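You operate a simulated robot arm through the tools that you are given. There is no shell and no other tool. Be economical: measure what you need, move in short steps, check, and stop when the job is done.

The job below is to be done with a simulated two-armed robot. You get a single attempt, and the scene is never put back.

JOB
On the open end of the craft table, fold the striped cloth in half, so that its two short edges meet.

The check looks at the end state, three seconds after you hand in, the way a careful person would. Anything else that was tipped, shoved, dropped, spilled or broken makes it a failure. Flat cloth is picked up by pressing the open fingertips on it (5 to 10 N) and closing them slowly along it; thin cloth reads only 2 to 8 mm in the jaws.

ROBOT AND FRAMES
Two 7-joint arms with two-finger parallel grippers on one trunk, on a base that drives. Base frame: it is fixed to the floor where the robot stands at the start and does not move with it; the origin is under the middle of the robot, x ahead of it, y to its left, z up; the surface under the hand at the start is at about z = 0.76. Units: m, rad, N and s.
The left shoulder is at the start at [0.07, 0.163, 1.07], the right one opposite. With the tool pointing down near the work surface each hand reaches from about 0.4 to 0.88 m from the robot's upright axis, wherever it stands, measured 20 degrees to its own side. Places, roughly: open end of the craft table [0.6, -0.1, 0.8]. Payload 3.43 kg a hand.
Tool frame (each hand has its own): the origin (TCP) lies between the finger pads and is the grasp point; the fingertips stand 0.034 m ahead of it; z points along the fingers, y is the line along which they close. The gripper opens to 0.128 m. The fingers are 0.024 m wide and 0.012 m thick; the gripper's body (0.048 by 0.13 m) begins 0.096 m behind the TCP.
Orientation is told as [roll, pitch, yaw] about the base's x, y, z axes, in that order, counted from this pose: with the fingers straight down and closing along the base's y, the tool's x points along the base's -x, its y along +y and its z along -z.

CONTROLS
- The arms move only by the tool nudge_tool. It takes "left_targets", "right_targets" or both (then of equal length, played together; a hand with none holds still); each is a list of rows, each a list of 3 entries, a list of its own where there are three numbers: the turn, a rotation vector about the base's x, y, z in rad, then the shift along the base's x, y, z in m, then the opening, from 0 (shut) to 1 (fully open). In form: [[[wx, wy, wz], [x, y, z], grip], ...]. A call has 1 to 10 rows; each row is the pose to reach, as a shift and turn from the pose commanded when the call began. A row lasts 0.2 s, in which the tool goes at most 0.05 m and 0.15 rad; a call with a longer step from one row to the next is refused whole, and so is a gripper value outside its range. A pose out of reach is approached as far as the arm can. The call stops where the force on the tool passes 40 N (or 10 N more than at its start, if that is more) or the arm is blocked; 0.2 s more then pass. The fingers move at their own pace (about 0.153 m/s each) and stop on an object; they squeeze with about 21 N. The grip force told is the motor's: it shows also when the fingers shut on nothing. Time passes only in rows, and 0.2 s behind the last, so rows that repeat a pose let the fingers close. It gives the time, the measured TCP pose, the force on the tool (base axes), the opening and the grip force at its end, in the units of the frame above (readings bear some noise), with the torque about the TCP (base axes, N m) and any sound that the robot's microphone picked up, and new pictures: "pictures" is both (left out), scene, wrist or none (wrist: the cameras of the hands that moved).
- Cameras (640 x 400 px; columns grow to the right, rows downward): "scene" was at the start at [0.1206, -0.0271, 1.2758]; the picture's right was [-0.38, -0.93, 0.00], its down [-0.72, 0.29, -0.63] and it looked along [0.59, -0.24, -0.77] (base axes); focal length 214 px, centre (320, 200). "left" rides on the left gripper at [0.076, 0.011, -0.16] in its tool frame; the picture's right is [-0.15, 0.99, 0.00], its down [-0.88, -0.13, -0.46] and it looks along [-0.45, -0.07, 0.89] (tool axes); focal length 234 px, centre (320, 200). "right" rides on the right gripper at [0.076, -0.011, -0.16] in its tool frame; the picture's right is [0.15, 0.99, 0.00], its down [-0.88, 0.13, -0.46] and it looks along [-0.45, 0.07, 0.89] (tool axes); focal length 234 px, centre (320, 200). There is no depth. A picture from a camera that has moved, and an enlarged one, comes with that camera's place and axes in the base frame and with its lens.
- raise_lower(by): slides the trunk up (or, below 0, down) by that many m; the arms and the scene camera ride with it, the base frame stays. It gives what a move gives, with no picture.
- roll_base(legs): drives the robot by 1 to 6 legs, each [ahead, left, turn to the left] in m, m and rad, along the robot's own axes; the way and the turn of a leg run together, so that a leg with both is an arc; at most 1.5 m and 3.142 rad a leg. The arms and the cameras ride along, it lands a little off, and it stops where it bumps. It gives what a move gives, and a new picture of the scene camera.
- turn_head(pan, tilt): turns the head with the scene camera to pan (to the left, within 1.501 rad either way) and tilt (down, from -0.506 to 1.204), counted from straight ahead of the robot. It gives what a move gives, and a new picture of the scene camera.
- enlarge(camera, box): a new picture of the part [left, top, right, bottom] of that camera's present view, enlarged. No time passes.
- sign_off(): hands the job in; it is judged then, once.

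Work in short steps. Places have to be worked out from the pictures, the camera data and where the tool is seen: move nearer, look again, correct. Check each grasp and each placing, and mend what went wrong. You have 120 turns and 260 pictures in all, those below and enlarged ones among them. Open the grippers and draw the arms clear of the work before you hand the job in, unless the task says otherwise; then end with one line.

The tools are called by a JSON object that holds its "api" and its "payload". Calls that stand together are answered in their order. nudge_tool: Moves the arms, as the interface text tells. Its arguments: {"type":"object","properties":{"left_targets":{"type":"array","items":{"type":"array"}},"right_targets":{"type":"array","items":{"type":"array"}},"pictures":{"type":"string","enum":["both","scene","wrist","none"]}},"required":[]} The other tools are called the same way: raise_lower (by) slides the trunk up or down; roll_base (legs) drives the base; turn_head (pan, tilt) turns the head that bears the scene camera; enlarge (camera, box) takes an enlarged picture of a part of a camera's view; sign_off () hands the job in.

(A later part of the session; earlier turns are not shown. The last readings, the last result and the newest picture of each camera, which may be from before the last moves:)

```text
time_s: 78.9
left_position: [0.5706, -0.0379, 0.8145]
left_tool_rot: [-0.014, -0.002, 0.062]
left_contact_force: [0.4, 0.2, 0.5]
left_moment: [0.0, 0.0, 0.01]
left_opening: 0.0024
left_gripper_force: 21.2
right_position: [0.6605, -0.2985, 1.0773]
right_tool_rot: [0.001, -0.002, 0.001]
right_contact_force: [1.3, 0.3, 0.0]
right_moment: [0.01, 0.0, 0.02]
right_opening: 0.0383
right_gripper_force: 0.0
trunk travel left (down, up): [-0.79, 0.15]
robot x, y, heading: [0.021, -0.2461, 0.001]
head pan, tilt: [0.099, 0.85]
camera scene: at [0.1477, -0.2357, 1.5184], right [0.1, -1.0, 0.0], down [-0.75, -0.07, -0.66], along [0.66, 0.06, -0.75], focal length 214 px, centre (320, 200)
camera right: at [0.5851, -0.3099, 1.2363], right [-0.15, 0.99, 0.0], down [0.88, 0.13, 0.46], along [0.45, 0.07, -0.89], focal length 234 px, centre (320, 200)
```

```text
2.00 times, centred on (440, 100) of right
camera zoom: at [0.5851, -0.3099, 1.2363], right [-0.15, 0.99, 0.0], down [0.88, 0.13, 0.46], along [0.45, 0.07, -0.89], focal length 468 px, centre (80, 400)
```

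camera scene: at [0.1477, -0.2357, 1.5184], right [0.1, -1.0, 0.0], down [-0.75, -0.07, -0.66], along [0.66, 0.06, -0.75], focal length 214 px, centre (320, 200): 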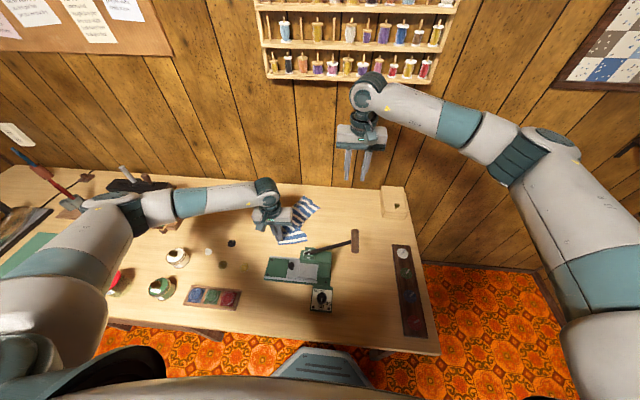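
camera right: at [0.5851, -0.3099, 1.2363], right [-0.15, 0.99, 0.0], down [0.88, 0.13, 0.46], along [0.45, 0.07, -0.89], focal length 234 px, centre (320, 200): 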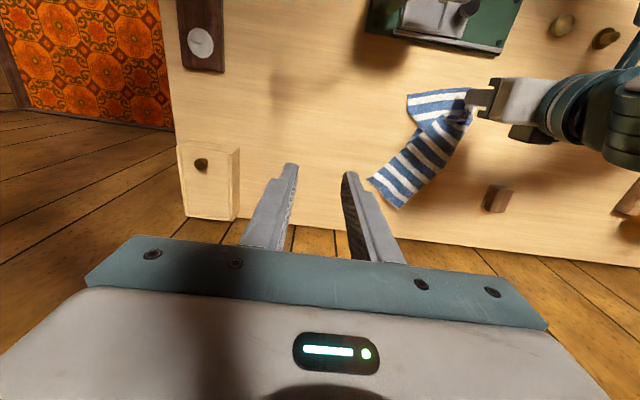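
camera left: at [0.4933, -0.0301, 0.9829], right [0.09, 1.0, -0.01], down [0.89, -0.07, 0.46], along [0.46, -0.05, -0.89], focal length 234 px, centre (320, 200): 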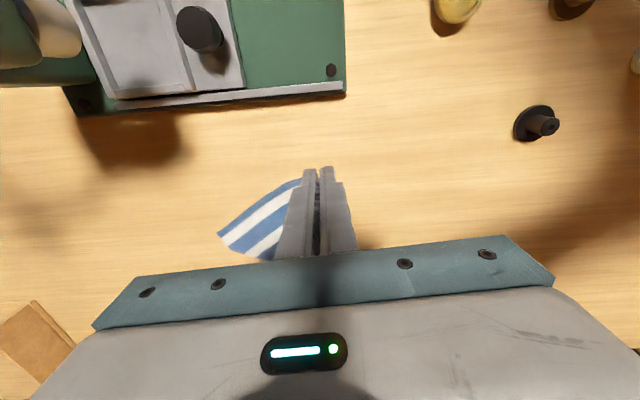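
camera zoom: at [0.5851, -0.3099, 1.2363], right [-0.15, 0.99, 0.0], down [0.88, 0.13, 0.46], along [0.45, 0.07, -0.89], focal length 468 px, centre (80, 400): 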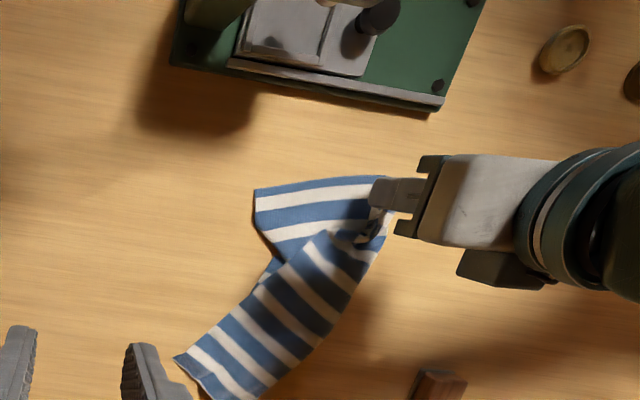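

The right forearm is well clear. B at (.585,-.146) is close to the press head, so I'll drag C by (+.03,+.08) first to bring B away from the press.

{"api": "nudge_tool", "payload": {"left_targets": [[[0, 0, 0], [0.005, 0.015, 0], 0.0], [[0, 0, 0], [0.01, 0.03, 0], 0.0], [[0, 0, 0], [0.015, 0.045, 0], 0.0], [[0, 0, 0], [0.02, 0.06, 0], 0.0], [[0, 0, 0], [0.028, 0.08, 0], 0.0]], "right_targets": [[[0, 0, 0], [0, 0.02, -0.01], 0.3], [[0, 0, 0], [0, 0.04, -0.02], 0.3], [[0, 0, 0], [0, 0.06, -0.03], 0.3], [[0, 0, 0], [0, 0.08, -0.04], 0.3], [[0, 0, 0], [0, 0.1, -0.05], 0.3]], "pictures": "none"}}

{"api": "enlarge", "payload": {"camera": "right", "box": [240, 0, 560, 200]}}

```text
time_s: 80.1
left_position: [0.5987, 0.0402, 0.8159]
left_tool_rot: [-0.015, -0.001, 0.063]
left_contact_force: [-0.2, -0.4, 0.7]
left_moment: [-0.06, -0.01, 0.05]
left_opening: 0.002
left_gripper_force: 21.5
right_position: [0.6598, -0.201, 1.0268]
right_tool_rot: [-0.001, 0.0, 0.0]
right_contact_force: [0.1, -0.2, 0.7]
right_moment: [-0.02, 0.0, 0.01]
right_opening: 0.0385
right_gripper_force: 0.1
trunk travel left (down, up): [-0.79, 0.15]
robot x, y, heading: [0.0191, -0.248, -0.007]
head pan, tilt: [0.099, 0.85]
```

```text
2.00 times, centred on (400, 100) of right
camera zoom: at [0.5849, -0.2117, 1.1863], right [-0.14, 0.99, 0.0], down [0.88, 0.13, 0.46], along [0.45, 0.06, -0.89], focal length 468 px, centre (160, 400)
```

zoom: 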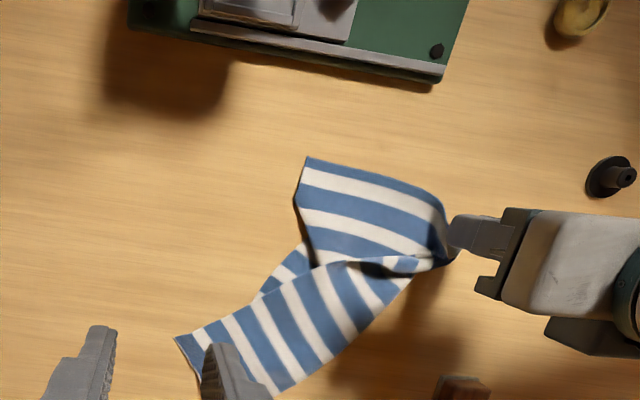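

B is now at (.566,-.10). I'll bring the right hand down over (.571,-.068).

{"api": "nudge_tool", "payload": {"right_targets": [[[0, 0, 0], [-0.018, 0.027, -0.025], 0.25], [[0, 0, 0], [-0.036, 0.054, -0.05], 0.25], [[0, 0, 0], [-0.054, 0.081, -0.08], 0.25], [[0, 0, 0], [-0.072, 0.108, -0.11], 0.25], [[0, 0, 0], [-0.089, 0.133, -0.14], 0.25], [[0, 0, 0], [-0.089, 0.133, -0.18], 0.25], [[0, 0, 0], [-0.089, 0.133, -0.21], 0.25]]}}

{"api": "enlarge", "payload": {"camera": "right", "box": [160, 50, 480, 250]}}

```text
time_s: 81.5
left_position: [0.5969, 0.047, 0.8097]
left_tool_rot: [0.003, 0.007, 0.069]
left_contact_force: [1.1, 0.5, -2.8]
left_moment: [0.06, 0.18, 0.1]
left_opening: 0.0024
left_gripper_force: 21.1
right_position: [0.5708, -0.0643, 0.857]
right_tool_rot: [0.01, -0.003, 0.005]
right_contact_force: [-1.4, -0.4, 2.6]
right_moment: [0.19, -0.17, 0.07]
right_opening: 0.0318
right_gripper_force: 0.1
trunk travel left (down, up): [-0.79, 0.15]
robot x, y, heading: [0.0223, -0.2458, -0.001]
head pan, tilt: [0.099, 0.85]
stopped in row 7 (left hand): the force on the tool passed its limit at 70 N (the readings are from after the stop); the commanded pose is now the measured one
camera scene: at [0.1475, -0.2369, 1.5184], right [0.1, -1.0, 0.0], down [-0.75, -0.07, -0.66], along [0.66, 0.06, -0.75], focal length 214 px, centre (320, 200)
camera right: at [0.4955, -0.078, 1.0165], right [-0.15, 0.99, 0.01], down [0.88, 0.13, 0.46], along [0.45, 0.08, -0.89], focal length 234 px, centre (320, 200)
```

scene: 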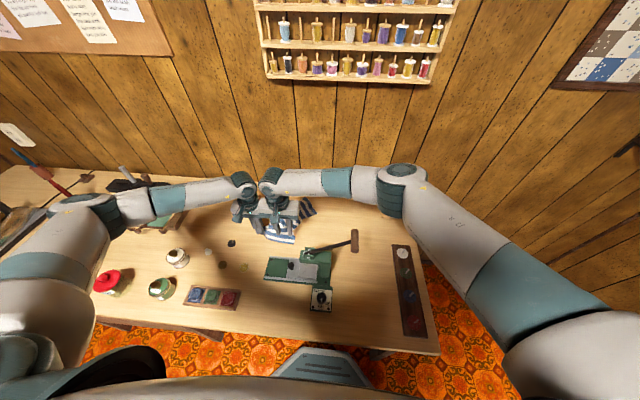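
right: 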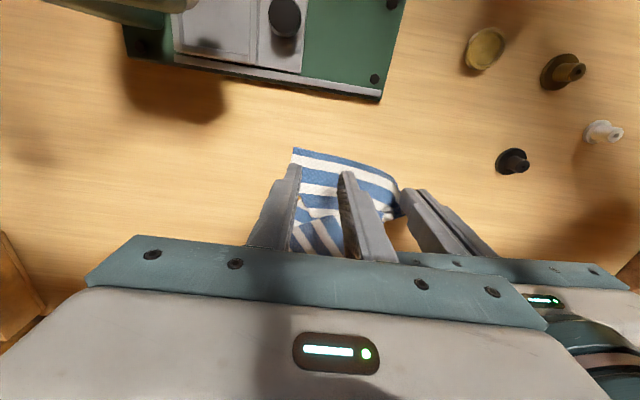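

```text
2.00 times, centred on (320, 150) of right
camera zoom: at [0.4955, -0.078, 1.0165], right [-0.15, 0.99, 0.01], down [0.88, 0.13, 0.46], along [0.45, 0.08, -0.89], focal length 468 px, centre (320, 300)
```

zoom: 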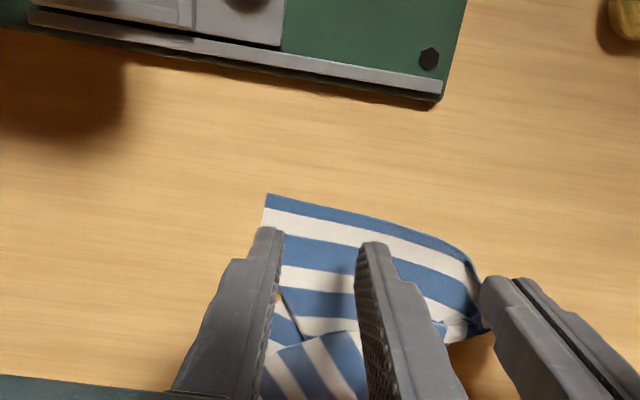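

The gripper bodies touched: 11 cm is too close for 13 cm-wide bodies. I'll back the right hand off and pull C a further 5 cm to +y, which also straightens the edge.

{"api": "nudge_tool", "payload": {"right_targets": [[[0, 0, 0], [0, -0.02, 0.005], 0.25], [[0, 0, 0], [0, -0.03, 0.03], 0.25], [[0, 0, 0], [0, -0.03, 0.05], 0.25], [[0, 0, 0], [0, -0.03, 0.05], 0.25], [[0, 0, 0], [0, -0.03, 0.05], 0.25], [[0, 0, 0], [0, -0.03, 0.05], 0.25]], "left_targets": [[[0, 0, 0], [0, 0.0, 0.0], 0.0], [[0, 0, 0], [0, 0.0, 0.004], 0.0], [[0, 0, 0], [0, 0.015, 0.004], 0.0], [[0, 0, 0], [0, 0.03, 0.004], 0.0], [[0, 0, 0], [-0.005, 0.042, 0.004], 0.0], [[0, 0, 0], [-0.01, 0.055, 0.004], 0.0]], "pictures": "none"}}

{"api": "enlarge", "payload": {"camera": "right", "box": [160, 50, 480, 250]}}

```text
time_s: 82.9
left_position: [0.5861, 0.1019, 0.8135]
left_tool_rot: [0.001, 0.007, 0.068]
left_contact_force: [0.0, 0.0, 0.5]
left_moment: [-0.02, -0.02, 0.02]
left_opening: 0.0025
left_gripper_force: 20.7
right_position: [0.5694, -0.0947, 0.9069]
right_tool_rot: [0.011, -0.004, 0.005]
right_contact_force: [-0.6, -0.5, -0.1]
right_moment: [0.01, 0.03, 0.01]
right_opening: 0.0319
right_gripper_force: 0.1
trunk travel left (down, up): [-0.79, 0.15]
robot x, y, heading: [0.0209, -0.2478, -0.007]
head pan, tilt: [0.099, 0.85]
```

```text
2.00 times, centred on (320, 150) of right
camera zoom: at [0.494, -0.1083, 1.0663], right [-0.15, 0.99, 0.01], down [0.88, 0.13, 0.46], along [0.45, 0.08, -0.89], focal length 468 px, centre (320, 300)
```

zoom: 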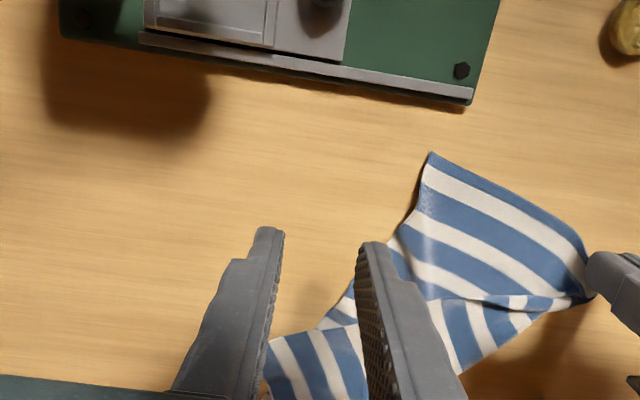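

B is at (.534,-.028). I'll lean the left hand away by 0.5 toward +y so the gripper bodies clear, and align the right hand with the edge (yaw -0.27) above (.545,.0).

{"api": "nudge_tool", "payload": {"left_targets": [[[-0.13, 0, 0], [0, 0, 0.002], 0.0], [[-0.26, 0, 0], [0, 0.0, 0.003], 0.0], [[-0.39, 0, 0], [0, 0.0, 0.004], 0.0], [[-0.5, 0, 0], [0, 0.0, 0.004], 0.0], [[-0.5, 0, 0], [0, 0.0, 0.004], 0.0], [[-0.5, 0, 0], [0, 0.0, 0.004], 0.0], [[-0.5, 0, 0], [0, 0.0, 0.004], 0.0]], "right_targets": [[[0, 0, 0], [0, 0, 0], 0.25], [[0, 0, 0], [0, 0, 0], 0.25], [[0, 0, 0], [0, 0, 0], 0.25], [[0, 0, -0.13], [-0.008, 0.03, 0], 0.25], [[0, 0, -0.27], [-0.016, 0.06, 0], 0.25], [[0, 0, -0.27], [-0.024, 0.092, 0], 0.25], [[0, 0, -0.27], [-0.024, 0.092, -0.03], 0.25]], "pictures": "scene"}}

{"api": "enlarge", "payload": {"camera": "right", "box": [160, 50, 480, 250]}}

```text
time_s: 84.5
left_position: [0.5858, 0.1018, 0.8181]
left_tool_rot: [-0.496, 0.038, 0.058]
left_contact_force: [0.5, 0.5, 0.2]
left_moment: [0.0, 0.03, 0.0]
left_opening: 0.0025
left_gripper_force: 20.5
right_position: [0.547, -0.0005, 0.8763]
right_tool_rot: [0.009, -0.002, -0.266]
right_contact_force: [-0.1, 0.6, 0.0]
right_moment: [0.02, 0.0, -0.03]
right_opening: 0.032
right_gripper_force: 0.1
trunk travel left (down, up): [-0.79, 0.15]
robot x, y, heading: [0.0213, -0.2478, -0.005]
head pan, tilt: [0.099, 0.85]
camera scene: at [0.1478, -0.2372, 1.5184], right [0.1, -1.0, 0.0], down [-0.75, -0.07, -0.66], along [0.66, 0.06, -0.75], focal length 214 px, centre (320, 200)
```

scene: 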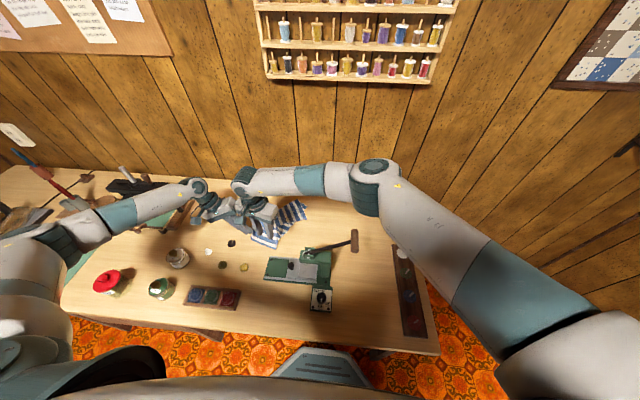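

```text
2.00 times, centred on (320, 150) of right
camera zoom: at [0.4699, 0.0048, 1.0357], right [0.12, 0.99, 0.01], down [0.88, -0.11, 0.46], along [0.46, -0.05, -0.89], focal length 468 px, centre (320, 300)
```

zoom: 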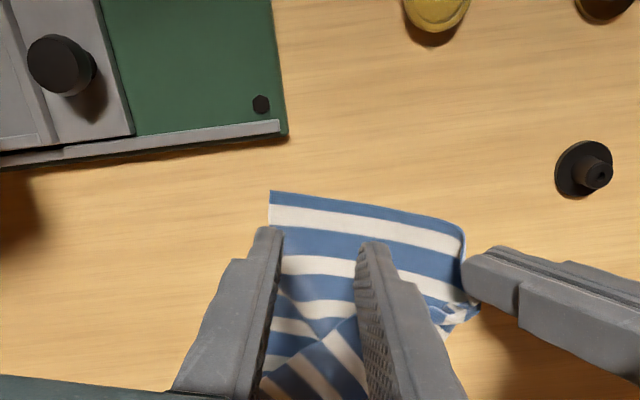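

The alignment is good. I'll descend with the right hand to contact.

{"api": "nudge_tool", "payload": {"right_targets": [[[0, 0, 0], [0, 0, -0.03], 0.25], [[0, 0, 0], [0, 0, -0.06], 0.25], [[0, 0, 0], [0, 0, -0.076], 0.25], [[0, 0, 0], [0, 0, -0.081], 0.25], [[0, 0, 0], [0, 0, -0.083], 0.25]], "pictures": "none"}}

{"api": "enlarge", "payload": {"camera": "right", "box": [160, 50, 480, 250]}}

```text
time_s: 85.7
left_position: [0.5859, 0.1011, 0.8194]
left_tool_rot: [-0.495, 0.036, 0.057]
left_contact_force: [-0.1, 0.2, 0.1]
left_moment: [0.03, -0.01, -0.01]
left_opening: 0.0022
left_gripper_force: 21.0
right_position: [0.5469, -0.0018, 0.7956]
right_tool_rot: [0.012, -0.005, -0.265]
right_contact_force: [1.4, -0.8, 8.9]
right_moment: [-0.19, -0.03, 0.03]
right_opening: 0.0319
right_gripper_force: 0.0
trunk travel left (down, up): [-0.79, 0.15]
robot x, y, heading: [0.0182, -0.2452, -0.003]
head pan, tilt: [0.099, 0.85]
```

```text
2.00 times, centred on (320, 150) of right
camera zoom: at [0.4706, 0.0042, 0.9547], right [0.12, 0.99, 0.01], down [0.88, -0.11, 0.46], along [0.46, -0.04, -0.89], focal length 468 px, centre (320, 300)
```

zoom: 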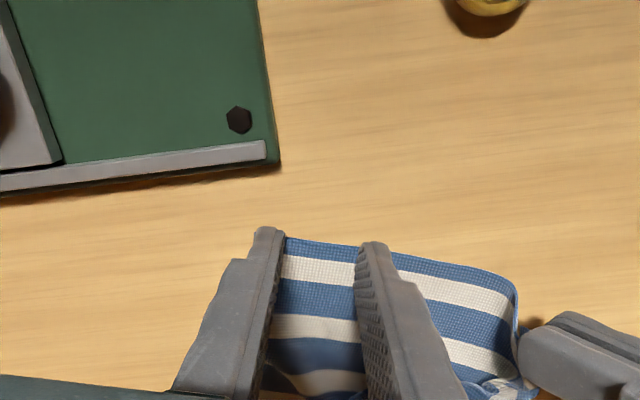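

Contact is at 9 N with the edge just inside the fingertips. I'll close slowly and lift slightly.

{"api": "nudge_tool", "payload": {"right_targets": [[[0, 0, 0], [0, 0, 0], 0.2], [[0, 0, 0], [0, 0, 0], 0.15], [[0, 0, 0], [0, 0, 0], 0.1], [[0, 0, 0], [0, 0, 0], 0.05], [[0, 0, 0], [0, 0, 0], 0.0], [[0, 0, 0], [0, 0, 0], 0.0], [[0, 0, 0], [0, 0, 0], 0.0], [[0, 0, 0], [0.0, -0.01, 0.03], 0.0]], "pictures": "none"}}

{"api": "enlarge", "payload": {"camera": "right", "box": [160, 50, 480, 250]}}

```text
time_s: 87.5
left_position: [0.5864, 0.1008, 0.8179]
left_tool_rot: [-0.496, 0.038, 0.059]
left_contact_force: [0.1, -1.3, 0.0]
left_moment: [0.05, 0.02, -0.04]
left_opening: 0.0023
left_gripper_force: 20.7
right_position: [0.5465, -0.0134, 0.824]
right_tool_rot: [0.01, -0.002, -0.265]
right_contact_force: [-0.6, -0.5, 0.4]
right_moment: [0.01, -0.03, 0.02]
right_opening: 0.0064
right_gripper_force: 21.0
trunk travel left (down, up): [-0.79, 0.15]
robot x, y, heading: [0.0163, -0.2472, -0.007]
head pan, tilt: [0.099, 0.85]
```

```text
2.00 times, centred on (320, 150) of right
camera zoom: at [0.4716, -0.0064, 0.983], right [0.12, 0.99, 0.01], down [0.88, -0.11, 0.46], along [0.46, -0.04, -0.89], focal length 468 px, centre (320, 300)
```

zoom: 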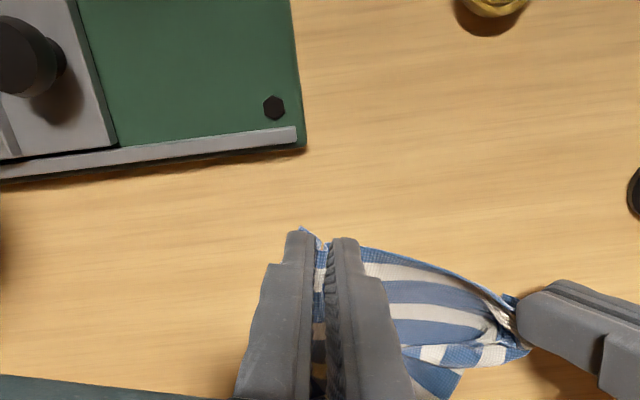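

Both corners are held. I'll lift both hands together to hang the cloth, squaring them at x≈.67 and separating toward 15 cm.

{"api": "nudge_tool", "payload": {"left_targets": [[[0, 0, 0], [0.01, -0.005, 0.03], 0.0], [[0, 0, 0], [0.02, -0.015, 0.06], 0.0], [[0.05, 0, 0], [0.03, -0.03, 0.095], 0.0], [[0.1, 0, 0], [0.04, -0.045, 0.13], 0.0], [[0.15, 0, 0], [0.05, -0.06, 0.165], 0.0], [[0.2, 0, 0], [0.06, -0.075, 0.2], 0.0], [[0.25, 0, 0], [0.07, -0.09, 0.24], 0.0], [[0.3, 0, 0], [0.08, -0.1, 0.275], 0.0]], "right_targets": [[[0, 0, 0.03], [0.012, -0.015, 0.025], 0.0], [[0, 0, 0.06], [0.025, -0.03, 0.055], 0.0], [[0, 0, 0.1], [0.04, -0.047, 0.088], 0.0], [[0, 0, 0.13], [0.055, -0.065, 0.12], 0.0], [[0, 0, 0.16], [0.07, -0.083, 0.155], 0.0], [[0, 0, 0.2], [0.09, -0.1, 0.19], 0.0], [[0, 0, 0.23], [0.105, -0.12, 0.225], 0.0], [[0, 0, 0.265], [0.12, -0.137, 0.262], 0.0]]}}

{"api": "enlarge", "payload": {"camera": "scene", "box": [220, 100, 380, 200]}}

```text
time_s: 89.3
left_position: [0.6648, 0.0024, 1.0942]
left_tool_rot: [-0.196, 0.021, 0.067]
left_contact_force: [0.8, -18.1, -1.9]
left_moment: [-0.56, -0.02, -0.17]
left_opening: 0.0021
left_gripper_force: 22.0
right_position: [0.6668, -0.1506, 1.0845]
right_tool_rot: [0.013, -0.002, 0.002]
right_contact_force: [-0.4, 17.3, 2.4]
right_moment: [0.65, -0.03, 0.2]
right_opening: 0.0018
right_gripper_force: 20.7
trunk travel left (down, up): [-0.79, 0.15]
robot x, y, heading: [0.0232, -0.2489, -0.002]
head pan, tilt: [0.099, 0.85]
camera scene: at [0.1467, -0.2391, 1.5183], right [0.1, -1.0, 0.0], down [-0.75, -0.07, -0.66], along [0.66, 0.07, -0.75], focal length 214 px, centre (320, 200)
camera right: at [0.5912, -0.1652, 1.2448], right [-0.15, 0.99, 0.01], down [0.88, 0.13, 0.46], along [0.45, 0.08, -0.89], focal length 234 px, centre (320, 200)
camera left: at [0.5894, 0.0398, 1.2513], right [0.08, 0.98, -0.19], down [0.89, 0.02, 0.46], along [0.45, -0.21, -0.87], focal length 234 px, centre (320, 200)
```

scene: 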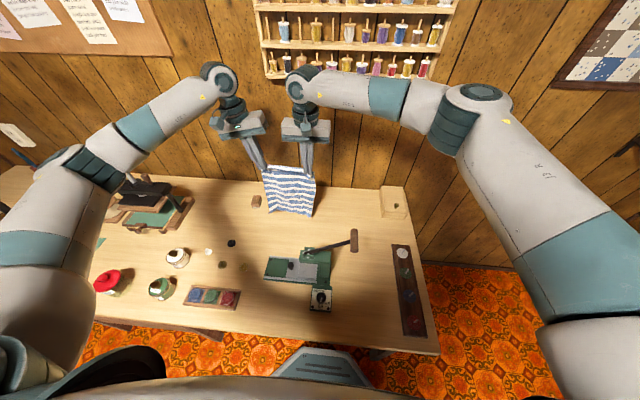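
right: 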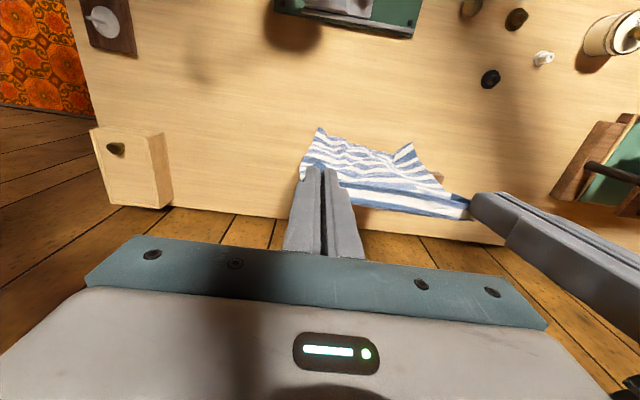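
left: 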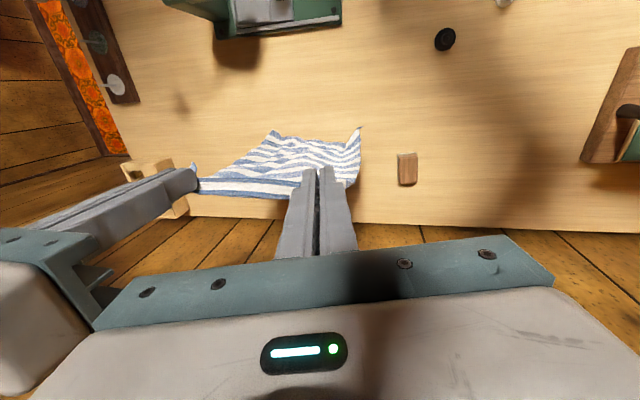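

```text
4.00 times, centred on (300, 150) of scene
camera zoom: at [0.1467, -0.2391, 1.5183], right [0.1, -1.0, 0.0], down [-0.75, -0.07, -0.66], along [0.66, 0.07, -0.75], focal length 858 px, centre (400, 400)
```

zoom: 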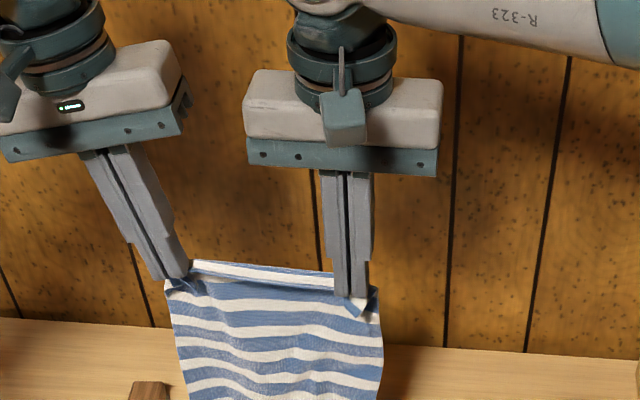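

The cloth now hangs cleanly from both corners, with the short edge taut. I'll ease the tension, move to x≈.625, and lower until the bottom edge touches the table.

{"api": "nudge_tool", "payload": {"left_targets": [[[0, 0, 0], [-0.018, -0.002, -0.002], 0.0], [[0, 0, 0], [-0.038, -0.003, -0.004], 0.0], [[0, 0, 0], [-0.038, -0.003, -0.008], 0.0], [[0, 0, 0], [-0.038, -0.003, -0.008], 0.0], [[0, 0, 0], [-0.038, -0.003, -0.018], 0.0], [[0, 0, 0], [-0.038, -0.003, -0.028], 0.0], [[0, 0, 0], [-0.038, -0.003, -0.033], 0.0]], "right_targets": [[[0, 0, 0], [-0.02, 0.002, 0], 0.0], [[0, 0, 0], [-0.04, 0.003, 0], 0.0], [[0, 0, 0], [-0.04, 0.003, 0], 0.0], [[0, 0, 0], [-0.04, 0.003, 0], 0.0], [[0, 0, 0], [-0.04, 0.003, -0.01], 0.0], [[0, 0, 0], [-0.04, 0.003, -0.02], 0.0], [[0, 0, 0], [-0.04, 0.003, -0.025], 0.0]], "pictures": "scene"}}

{"api": "enlarge", "payload": {"camera": "scene", "box": [220, 130, 380, 230]}}

{"api": "enlarge", "payload": {"camera": "right", "box": [240, 50, 560, 250]}}

```text
time_s: 90.9
left_position: [0.6276, -0.0019, 1.0596]
left_tool_rot: [-0.197, 0.018, 0.066]
left_contact_force: [0.0, -3.0, -0.4]
left_moment: [-0.09, 0.0, -0.03]
left_opening: 0.0023
left_gripper_force: 20.9
right_position: [0.6272, -0.1469, 1.0603]
right_tool_rot: [0.011, -0.002, 0.001]
right_contact_force: [-0.4, 3.0, -0.6]
right_moment: [0.06, 0.02, 0.02]
right_opening: 0.0019
right_gripper_force: 21.5
trunk travel left (down, up): [-0.79, 0.15]
robot x, y, heading: [0.0202, -0.2482, 0.002]
head pan, tilt: [0.099, 0.85]
camera scene: at [0.1466, -0.237, 1.5185], right [0.1, -1.0, 0.0], down [-0.75, -0.07, -0.66], along [0.66, 0.06, -0.75], focal length 214 px, centre (320, 200)
```

scene: 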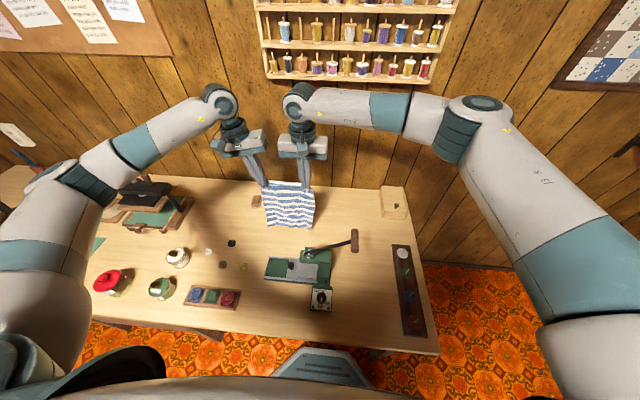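

```text
4.00 times, centred on (300, 180) of scene
camera zoom: at [0.1466, -0.237, 1.5185], right [0.1, -1.0, 0.0], down [-0.75, -0.07, -0.66], along [0.66, 0.06, -0.75], focal length 858 px, centre (400, 280)
```

zoom: 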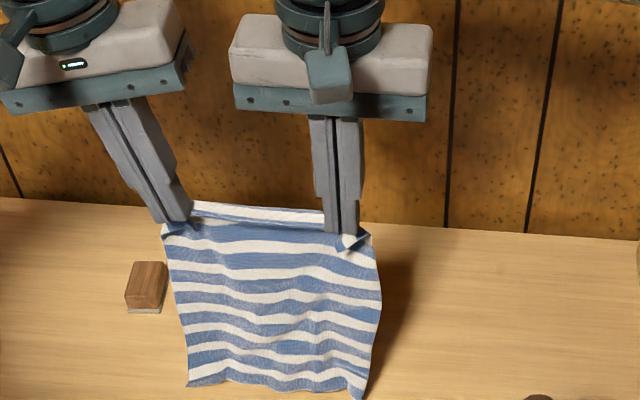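

```text
2.00 times, centred on (400, 150) of right
camera zoom: at [0.5517, -0.1599, 1.2199], right [-0.15, 0.99, 0.01], down [0.88, 0.13, 0.46], along [0.45, 0.08, -0.89], focal length 468 px, centre (160, 300)
```

zoom: 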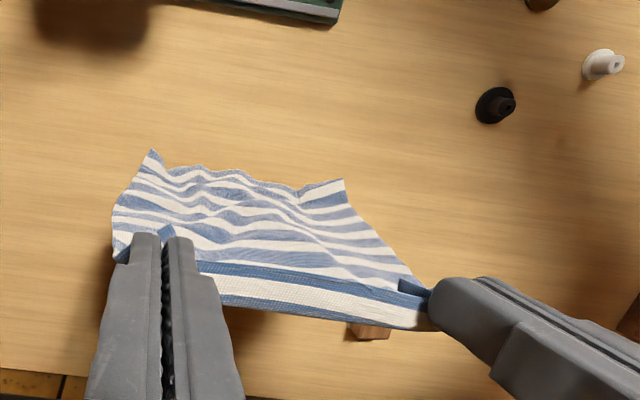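

AD touches the table at x≈.645, with the edge strip facing -x as wanted. I'll lay the lower half by moving both hands +x while lowering.

{"api": "nudge_tool", "payload": {"left_targets": [[[0, 0, 0], [0.018, 0, -0.003], 0.0], [[0, 0, 0], [0.038, 0, -0.02], 0.0], [[0, 0, 0], [0.058, 0, -0.039], 0.0], [[0, 0, 0], [0.078, 0, -0.059], 0.0], [[0, 0, 0], [0.098, 0, -0.079], 0.0], [[0, 0, 0], [0.118, 0, -0.099], 0.0], [[0, 0, 0], [0.138, 0, -0.119], 0.0]], "right_targets": [[[0, 0, 0], [0.018, 0, -0.003], 0.0], [[0, 0, 0], [0.038, 0, -0.02], 0.0], [[0, 0, 0], [0.058, 0, -0.039], 0.0], [[0, 0, 0], [0.078, 0, -0.059], 0.0], [[0, 0, 0], [0.098, 0, -0.079], 0.0], [[0, 0, 0], [0.118, 0, -0.099], 0.0], [[0, 0, 0], [0.138, 0, -0.119], 0.0]], "pictures": "scene"}}

{"api": "enlarge", "payload": {"camera": "scene", "box": [220, 130, 380, 230]}}

{"api": "enlarge", "payload": {"camera": "right", "box": [240, 50, 560, 250]}}

```text
time_s: 92.5
left_position: [0.769, -0.0012, 0.9402]
left_tool_rot: [-0.199, 0.021, 0.064]
left_contact_force: [-0.7, -3.4, 0.6]
left_moment: [-0.15, 0.02, -0.03]
left_opening: 0.0019
left_gripper_force: 20.8
right_position: [0.7652, -0.1465, 0.9427]
right_tool_rot: [0.011, -0.001, 0.0]
right_contact_force: [0.6, 3.7, -0.9]
right_moment: [0.16, 0.02, 0.04]
right_opening: 0.0017
right_gripper_force: 21.5
trunk travel left (down, up): [-0.79, 0.15]
robot x, y, heading: [0.0191, -0.2441, -0.002]
head pan, tilt: [0.099, 0.85]
camera scene: at [0.1485, -0.2354, 1.5183], right [0.1, -1.0, 0.0], down [-0.75, -0.07, -0.66], along [0.66, 0.06, -0.75], focal length 214 px, centre (320, 200)
```

scene: 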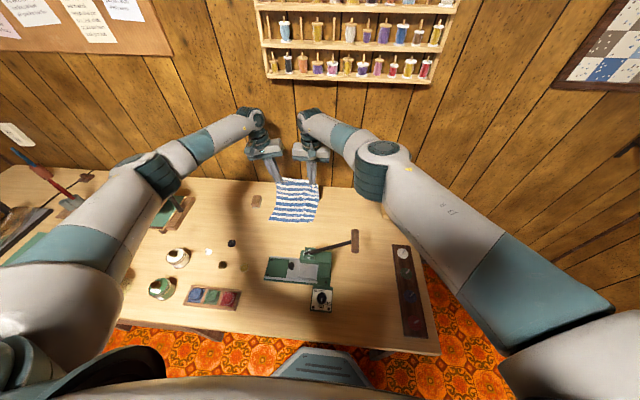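

```text
4.00 times, centred on (300, 180) of scene
camera zoom: at [0.1485, -0.2354, 1.5183], right [0.1, -1.0, 0.0], down [-0.75, -0.07, -0.66], along [0.66, 0.06, -0.75], focal length 858 px, centre (400, 280)
```

zoom: 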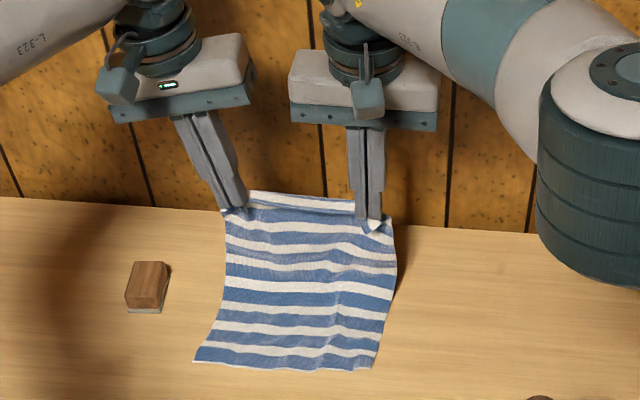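

```text
2.00 times, centred on (400, 150) of right
camera zoom: at [0.6899, -0.1604, 1.101], right [-0.15, 0.99, 0.01], down [0.88, 0.13, 0.46], along [0.45, 0.08, -0.89], focal length 468 px, centre (160, 300)
```

zoom: 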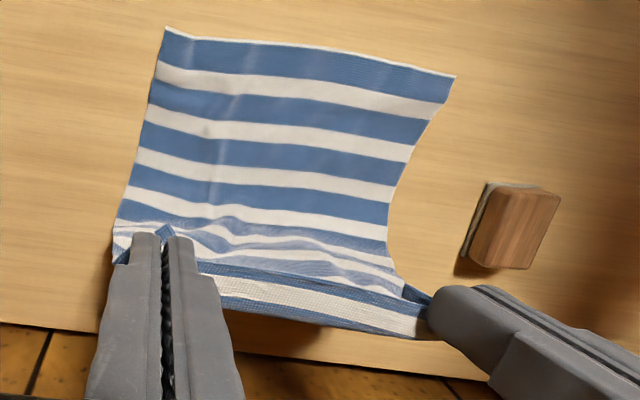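

The lower half is laying out beautifully, with AD at x≈.671 and y from -.156 to .034. I'll go a bit farther +x so the fold forms at mid-length.

{"api": "nudge_tool", "payload": {"left_targets": [[[0, 0, 0], [0.015, 0, -0.012], 0.0], [[0, 0, 0], [0.03, 0, -0.025], 0.0], [[0, 0, 0], [0.036, 0, -0.035], 0.0]], "right_targets": [[[0, 0, 0], [0.015, 0, -0.012], 0.0], [[0, 0, 0], [0.03, 0, -0.025], 0.0], [[0, 0, 0], [0.04, 0, -0.035], 0.0]], "pictures": "none"}}

{"api": "enlarge", "payload": {"camera": "right", "box": [240, 20, 560, 220]}}

```text
time_s: 93.3
left_position: [0.8035, 0.0012, 0.905]
left_tool_rot: [-0.196, 0.018, 0.067]
left_contact_force: [0.6, 0.5, -0.4]
left_moment: [-0.04, -0.02, 0.01]
left_opening: 0.002
left_gripper_force: 21.1
right_position: [0.7668, -0.1529, 0.9353]
right_tool_rot: [0.009, -0.001, -0.001]
right_contact_force: [-0.1, 0.3, -0.3]
right_moment: [0.01, -0.03, -0.02]
right_opening: 0.0
right_gripper_force: 21.0
right hand out of reach, approached as far as the arm can: row 1, 2, 3
trunk travel left (down, up): [-0.79, 0.15]
robot x, y, heading: [0.0206, -0.246, -0.005]
head pan, tilt: [0.099, 0.85]
```

```text
2.00 times, centred on (400, 120) of right
camera zoom: at [0.6916, -0.1665, 1.0935], right [-0.15, 0.99, 0.01], down [0.88, 0.13, 0.46], along [0.45, 0.07, -0.89], focal length 468 px, centre (160, 360)
```

zoom: 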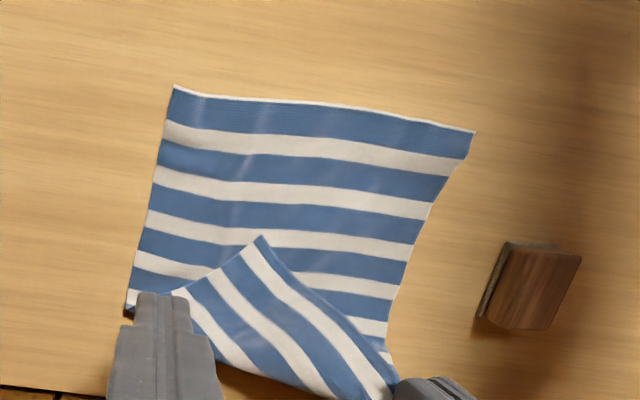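

The right hand was out of reach and B slipped, but it fell folded over on top. I'll have the left hand complete its arc, carrying C over D near (.683, 0), which brings B nearer. Then I'll re-grasp B. The right hand rises out of the way.

{"api": "nudge_tool", "payload": {"left_targets": [[[0, 0, 0], [-0.02, 0, 0.0], 0.0], [[0, 0, 0], [-0.04, 0, -0.005], 0.0], [[0, 0, 0], [-0.06, 0, -0.015], 0.0], [[0, 0, 0], [-0.08, 0, -0.035], 0.0], [[0, 0, 0], [-0.1, 0, -0.058], 0.0], [[0, 0, 0], [-0.119, 0.002, -0.083], 0.0]], "right_targets": [[[0, 0, 0], [-0.01, -0.01, 0.02], 0.25], [[0, 0, 0], [-0.02, -0.02, 0.04], 0.25], [[0, 0, 0], [-0.03, -0.03, 0.06], 0.25], [[0, 0, 0], [-0.04, -0.04, 0.08], 0.25], [[0, 0, 0], [-0.06, -0.04, 0.08], 0.25], [[0, 0, 0], [-0.08, -0.04, 0.08], 0.25]], "pictures": "none"}}

{"api": "enlarge", "payload": {"camera": "right", "box": [240, 20, 560, 220]}}

{"api": "enlarge", "payload": {"camera": "scene", "box": [220, 140, 380, 240]}}

```text
time_s: 94.7
left_position: [0.6826, 0.0007, 0.8235]
left_tool_rot: [-0.197, 0.019, 0.063]
left_contact_force: [0.1, -0.4, 0.4]
left_moment: [0.0, 0.0, -0.01]
left_opening: 0.0021
left_gripper_force: 20.8
right_position: [0.6857, -0.1925, 1.0117]
right_tool_rot: [0.011, -0.002, 0.0]
right_contact_force: [-0.5, 0.1, 0.2]
right_moment: [0.03, 0.0, 0.01]
right_opening: 0.032
right_gripper_force: 0.1
trunk travel left (down, up): [-0.79, 0.15]
robot x, y, heading: [0.0193, -0.2469, -0.002]
head pan, tilt: [0.099, 0.85]
```

```text
2.00 times, centred on (400, 120) of right
camera zoom: at [0.6102, -0.206, 1.1722], right [-0.15, 0.99, 0.01], down [0.88, 0.13, 0.46], along [0.45, 0.08, -0.89], focal length 468 px, centre (160, 360)
```

zoom: 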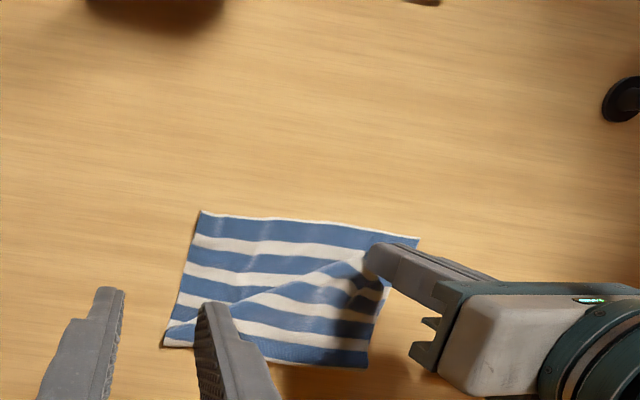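

```text
4.00 times, centred on (300, 190) of scene
camera zoom: at [0.1464, -0.2367, 1.5185], right [0.1, -1.0, 0.0], down [-0.75, -0.07, -0.66], along [0.66, 0.06, -0.75], focal length 858 px, centre (400, 240)
```

zoom: 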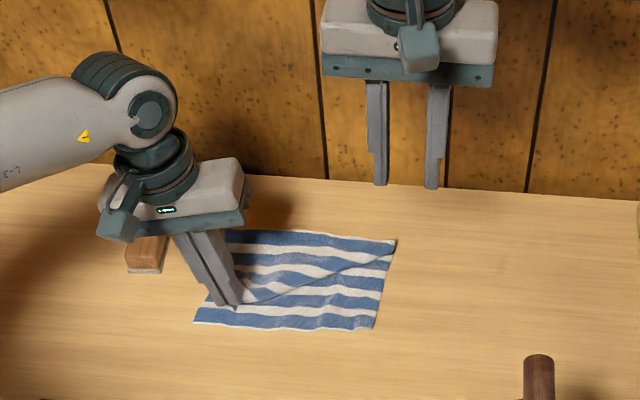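

C lies over D on the left side, and the top edge runs diagonally to B at about (.77,-.153), which must go to A (.672,-.158). I'll set C down and release it, then take the left hand away.

{"api": "nudge_tool", "payload": {"left_targets": [[[0, 0, 0], [-0.006, 0.0, -0.01], 0.0], [[0, 0, 0], [-0.008, 0.0, -0.019], 0.0], [[0, 0, 0], [-0.008, 0, -0.019], 0.1], [[0, 0, 0], [-0.008, 0, -0.019], 0.25], [[0, 0, 0], [-0.008, 0.0, -0.019], 0.25], [[0, 0, 0], [-0.008, 0.003, 0.0], 0.25], [[0, 0, 0], [-0.008, 0.01, 0.04], 0.25], [[0, 0, 0], [-0.008, 0.03, 0.08], 0.25], [[0, 0, 0], [-0.008, 0.07, 0.11], 0.25], [[0, 0, 0], [-0.008, 0.11, 0.13], 0.25]], "pictures": "none"}}

{"api": "enlarge", "payload": {"camera": "right", "box": [240, 60, 560, 260]}}

{"api": "enlarge", "payload": {"camera": "scene", "box": [240, 160, 360, 235]}}

```text
time_s: 96.9
left_position: [0.6761, 0.1101, 0.952]
left_tool_rot: [-0.198, 0.02, 0.065]
left_contact_force: [-0.5, 0.7, 0.0]
left_moment: [-0.02, -0.03, 0.02]
left_opening: 0.0319
left_gripper_force: 0.0
right_position: [0.687, -0.1921, 1.0122]
right_tool_rot: [0.011, -0.001, 0.001]
right_contact_force: [-0.9, 0.9, 0.0]
right_moment: [-0.02, 0.0, 0.0]
right_opening: 0.0319
right_gripper_force: 0.0
trunk travel left (down, up): [-0.79, 0.15]
robot x, y, heading: [0.0171, -0.2426, -0.001]
head pan, tilt: [0.099, 0.85]
```

```text
2.00 times, centred on (400, 160) of right
camera zoom: at [0.6106, -0.2056, 1.172], right [-0.15, 0.99, 0.01], down [0.88, 0.13, 0.46], along [0.45, 0.08, -0.89], focal length 468 px, centre (160, 280)
```

zoom: 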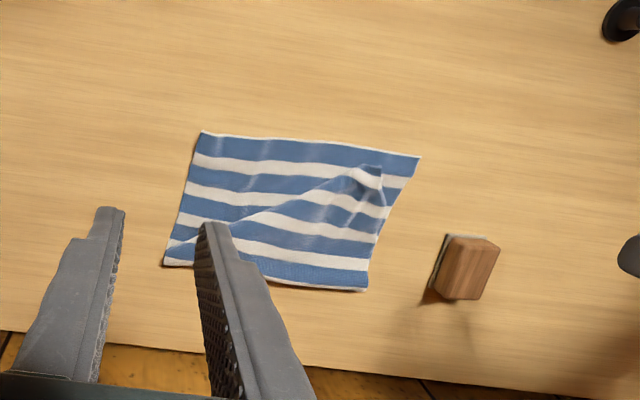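

```text
5.33 times, centred on (300, 198) of scene
camera zoom: at [0.1463, -0.2359, 1.5184], right [0.1, -1.0, 0.0], down [-0.75, -0.07, -0.66], along [0.66, 0.06, -0.75], focal length 1144 px, centre (427, 213)
```

zoom: 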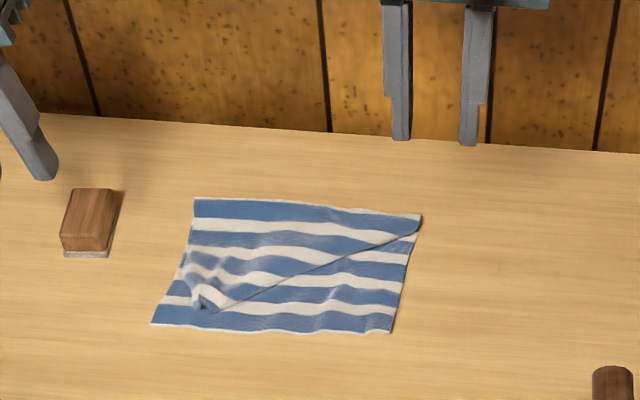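

I need a closer look at the diagonal. I'll move the right hand back a bit for an unobstructed view.

{"api": "nudge_tool", "payload": {"right_targets": [[[0, 0, 0], [-0.02, -0.03, -0.01], 0.25], [[0, 0, 0], [-0.05, -0.05, -0.03], 0.25], [[0, 0, 0], [-0.07, -0.06, -0.06], 0.25]], "pictures": "none"}}

{"api": "enlarge", "payload": {"camera": "right", "box": [320, 80, 560, 230]}}

```text
time_s: 97.7
left_position: [0.6772, 0.11, 0.9525]
left_tool_rot: [-0.197, 0.021, 0.065]
left_contact_force: [0.7, -0.1, -0.4]
left_moment: [-0.03, -0.01, 0.02]
left_opening: 0.0321
left_gripper_force: 0.1
right_position: [0.6185, -0.2514, 0.9549]
right_tool_rot: [0.01, -0.001, 0.0]
right_contact_force: [0.4, 0.3, 0.0]
right_moment: [0.0, 0.01, -0.02]
right_opening: 0.032
right_gripper_force: 0.0
trunk travel left (down, up): [-0.79, 0.15]
robot x, y, heading: [0.0207, -0.2427, -0.005]
head pan, tilt: [0.099, 0.85]
```

```text
2.67 times, centred on (440, 155) of right
camera zoom: at [0.5435, -0.2652, 1.1133], right [-0.15, 0.99, 0.01], down [0.88, 0.12, 0.46], along [0.45, 0.08, -0.89], focal length 624 px, centre (0, 320)
```

zoom: 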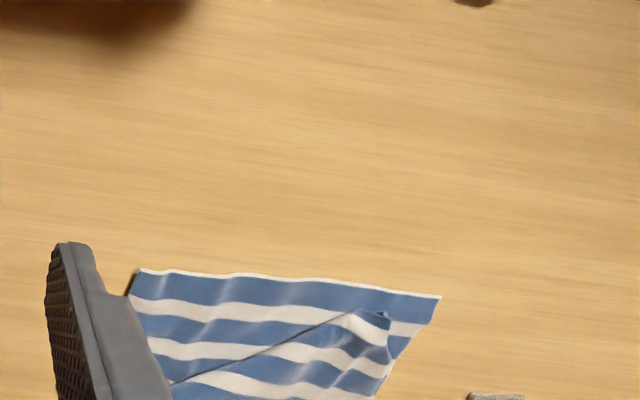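

{"api": "nudge_tool", "payload": {"right_targets": [[[0, 0, 0], [0.03, -0.01, 0.02], 0.25], [[0, 0, 0], [0.07, -0.02, 0.02], 0.25], [[0, 0, 0], [0.1, -0.03, 0.01], 0.25]], "pictures": "none"}}

{"api": "enlarge", "payload": {"camera": "right", "box": [340, 60, 580, 210]}}

```text
time_s: 98.5
left_position: [0.6767, 0.1104, 0.9525]
left_tool_rot: [-0.197, 0.019, 0.066]
left_contact_force: [0.1, 0.0, 1.4]
left_moment: [-0.01, 0.01, -0.01]
left_opening: 0.032
left_gripper_force: 0.0
right_position: [0.7175, -0.285, 0.9637]
right_tool_rot: [0.011, -0.001, 0.0]
right_contact_force: [0.2, 0.1, -0.1]
right_moment: [0.02, 0.01, 0.0]
right_opening: 0.032
right_gripper_force: 0.1
trunk travel left (down, up): [-0.79, 0.15]
robot x, y, heading: [0.0224, -0.2455, -0.004]
head pan, tilt: [0.099, 0.85]
```

```text
2.67 times, centred on (460, 135) of right
camera zoom: at [0.6418, -0.2976, 1.1232], right [-0.15, 0.99, 0.01], down [0.88, 0.13, 0.46], along [0.45, 0.08, -0.89], focal length 624 px, centre (-53, 373)
```

zoom: 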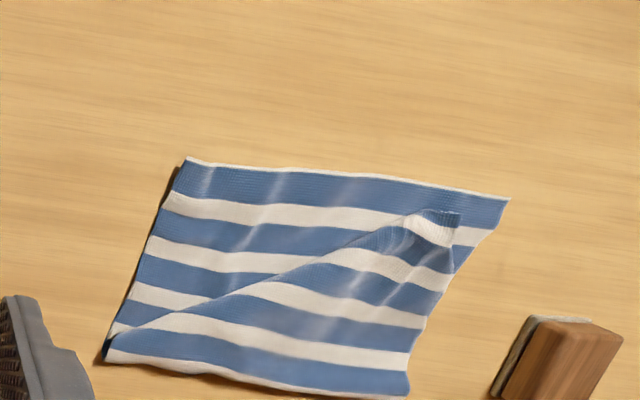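

The diagonal is a crease: B is tucked under the top layer. I'll lift the crease at about (.748,-.113) so B drops free, then lay it with B toward -x. First I'll park the left hand higher and lower the trunk for reach.

{"api": "nudge_tool", "payload": {"left_targets": [[[0, 0, 0], [-0.01, 0.03, 0.03], 0.25], [[0, 0, 0], [-0.02, 0.06, 0.06], 0.25], [[0, 0, 0], [-0.03, 0.09, 0.09], 0.25], [[0, 0, 0], [-0.04, 0.11, 0.13], 0.25], [[0, 0, 0], [-0.05, 0.12, 0.17], 0.25]], "right_targets": [[[0, 0, 0.13], [0, 0.0, 0.01], 0.25], [[0, 0, 0.26], [0, 0.0, 0.02], 0.25], [[0, 0, 0.39], [0, 0.0, 0.03], 0.25], [[0, 0, 0.53], [0, 0.0, 0.04], 0.25], [[0, 0, 0.58], [0, 0, 0.05], 0.25]], "pictures": "none"}}

{"api": "raise_lower", "payload": {"by": -0.11}}

{"api": "nudge_tool", "payload": {"right_targets": [[[0, 0, 0], [0.008, 0.04, 0], 0.25], [[0, 0, 0], [0.015, 0.08, 0], 0.25], [[0, 0, 0], [0.022, 0.12, 0], 0.25], [[0, 0, 0], [0.028, 0.16, 0], 0.25], [[0, 0, 0], [0.031, 0.172, -0.01], 0.25]]}}

{"api": "enlarge", "payload": {"camera": "right", "box": [160, 40, 480, 240]}}

```text
time_s: 99.7
left_position: [0.6231, 0.2309, 1.1244]
left_tool_rot: [-0.197, 0.019, 0.065]
left_contact_force: [0.3, 0.8, 0.4]
left_moment: [0.01, 0.0, -0.01]
left_opening: 0.032
left_gripper_force: 0.1
right_position: [0.7164, -0.2831, 1.0152]
right_tool_rot: [0.012, 0.0, 0.581]
right_contact_force: [0.1, 0.1, 0.5]
right_moment: [0.0, 0.0, 0.0]
right_opening: 0.032
right_gripper_force: 0.0
trunk travel left (down, up): [-0.79, 0.15]
robot x, y, heading: [0.0209, -0.2485, -0.003]
head pan, tilt: [0.099, 0.85]
```

```text
time_s: 101.1
left_position: [0.6256, 0.2321, 1.0134]
left_tool_rot: [-0.197, 0.021, 0.065]
left_contact_force: [0.4, 0.5, 1.3]
left_moment: [-0.03, -0.01, 0.06]
left_opening: 0.0318
left_gripper_force: 0.0
right_position: [0.7182, -0.283, 0.9049]
right_tool_rot: [0.01, -0.002, 0.58]
right_contact_force: [1.2, 0.4, 0.0]
right_moment: [0.0, 0.02, -0.01]
right_opening: 0.0322
right_gripper_force: 0.0
trunk travel left (down, up): [-0.68, 0.26]
robot x, y, heading: [0.0183, -0.2451, -0.004]
head pan, tilt: [0.099, 0.85]
```

```text
time_s: 102.3
left_position: [0.6239, 0.232, 1.0119]
left_tool_rot: [-0.197, 0.019, 0.064]
left_contact_force: [-0.3, 0.1, -0.6]
left_moment: [0.03, 0.01, 0.0]
left_opening: 0.0321
left_gripper_force: 0.0
right_position: [0.7486, -0.111, 0.8943]
right_tool_rot: [0.01, -0.003, 0.58]
right_contact_force: [-0.7, -0.5, 0.7]
right_moment: [-0.03, -0.03, -0.03]
right_opening: 0.0319
right_gripper_force: 0.2
trunk travel left (down, up): [-0.68, 0.26]
robot x, y, heading: [0.0181, -0.2457, -0.005]
head pan, tilt: [0.099, 0.85]
camera scene: at [0.1469, -0.237, 1.4084], right [0.1, -1.0, 0.0], down [-0.75, -0.07, -0.66], along [0.66, 0.06, -0.75], focal length 214 px, centre (320, 200)
camera right: at [0.6929, -0.1639, 1.0535], right [-0.66, 0.75, 0.01], down [0.67, 0.59, 0.46], along [0.34, 0.31, -0.89], focal length 234 px, centre (320, 200)
```

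scene: 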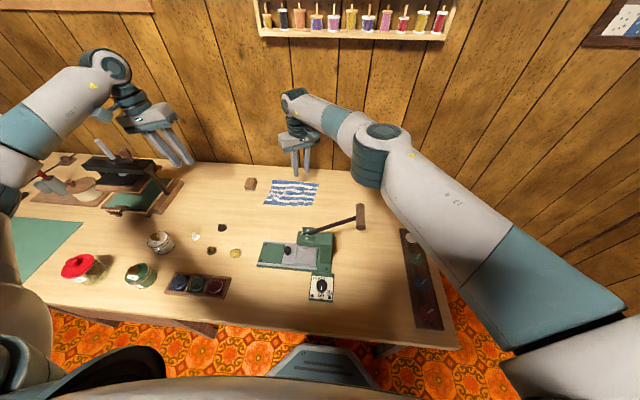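
right: 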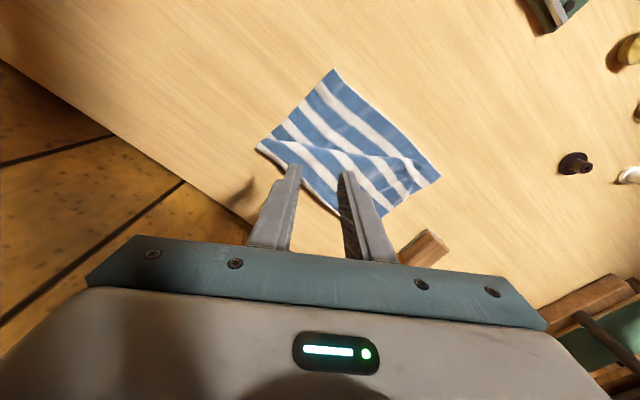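

```text
2.00 times, centred on (320, 140) of right
camera zoom: at [0.6929, -0.1639, 1.0535], right [-0.66, 0.75, 0.01], down [0.67, 0.59, 0.46], along [0.34, 0.31, -0.89], focal length 468 px, centre (320, 320)
```

zoom: 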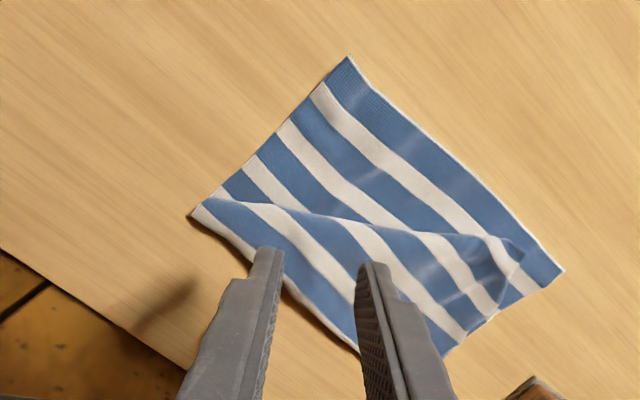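

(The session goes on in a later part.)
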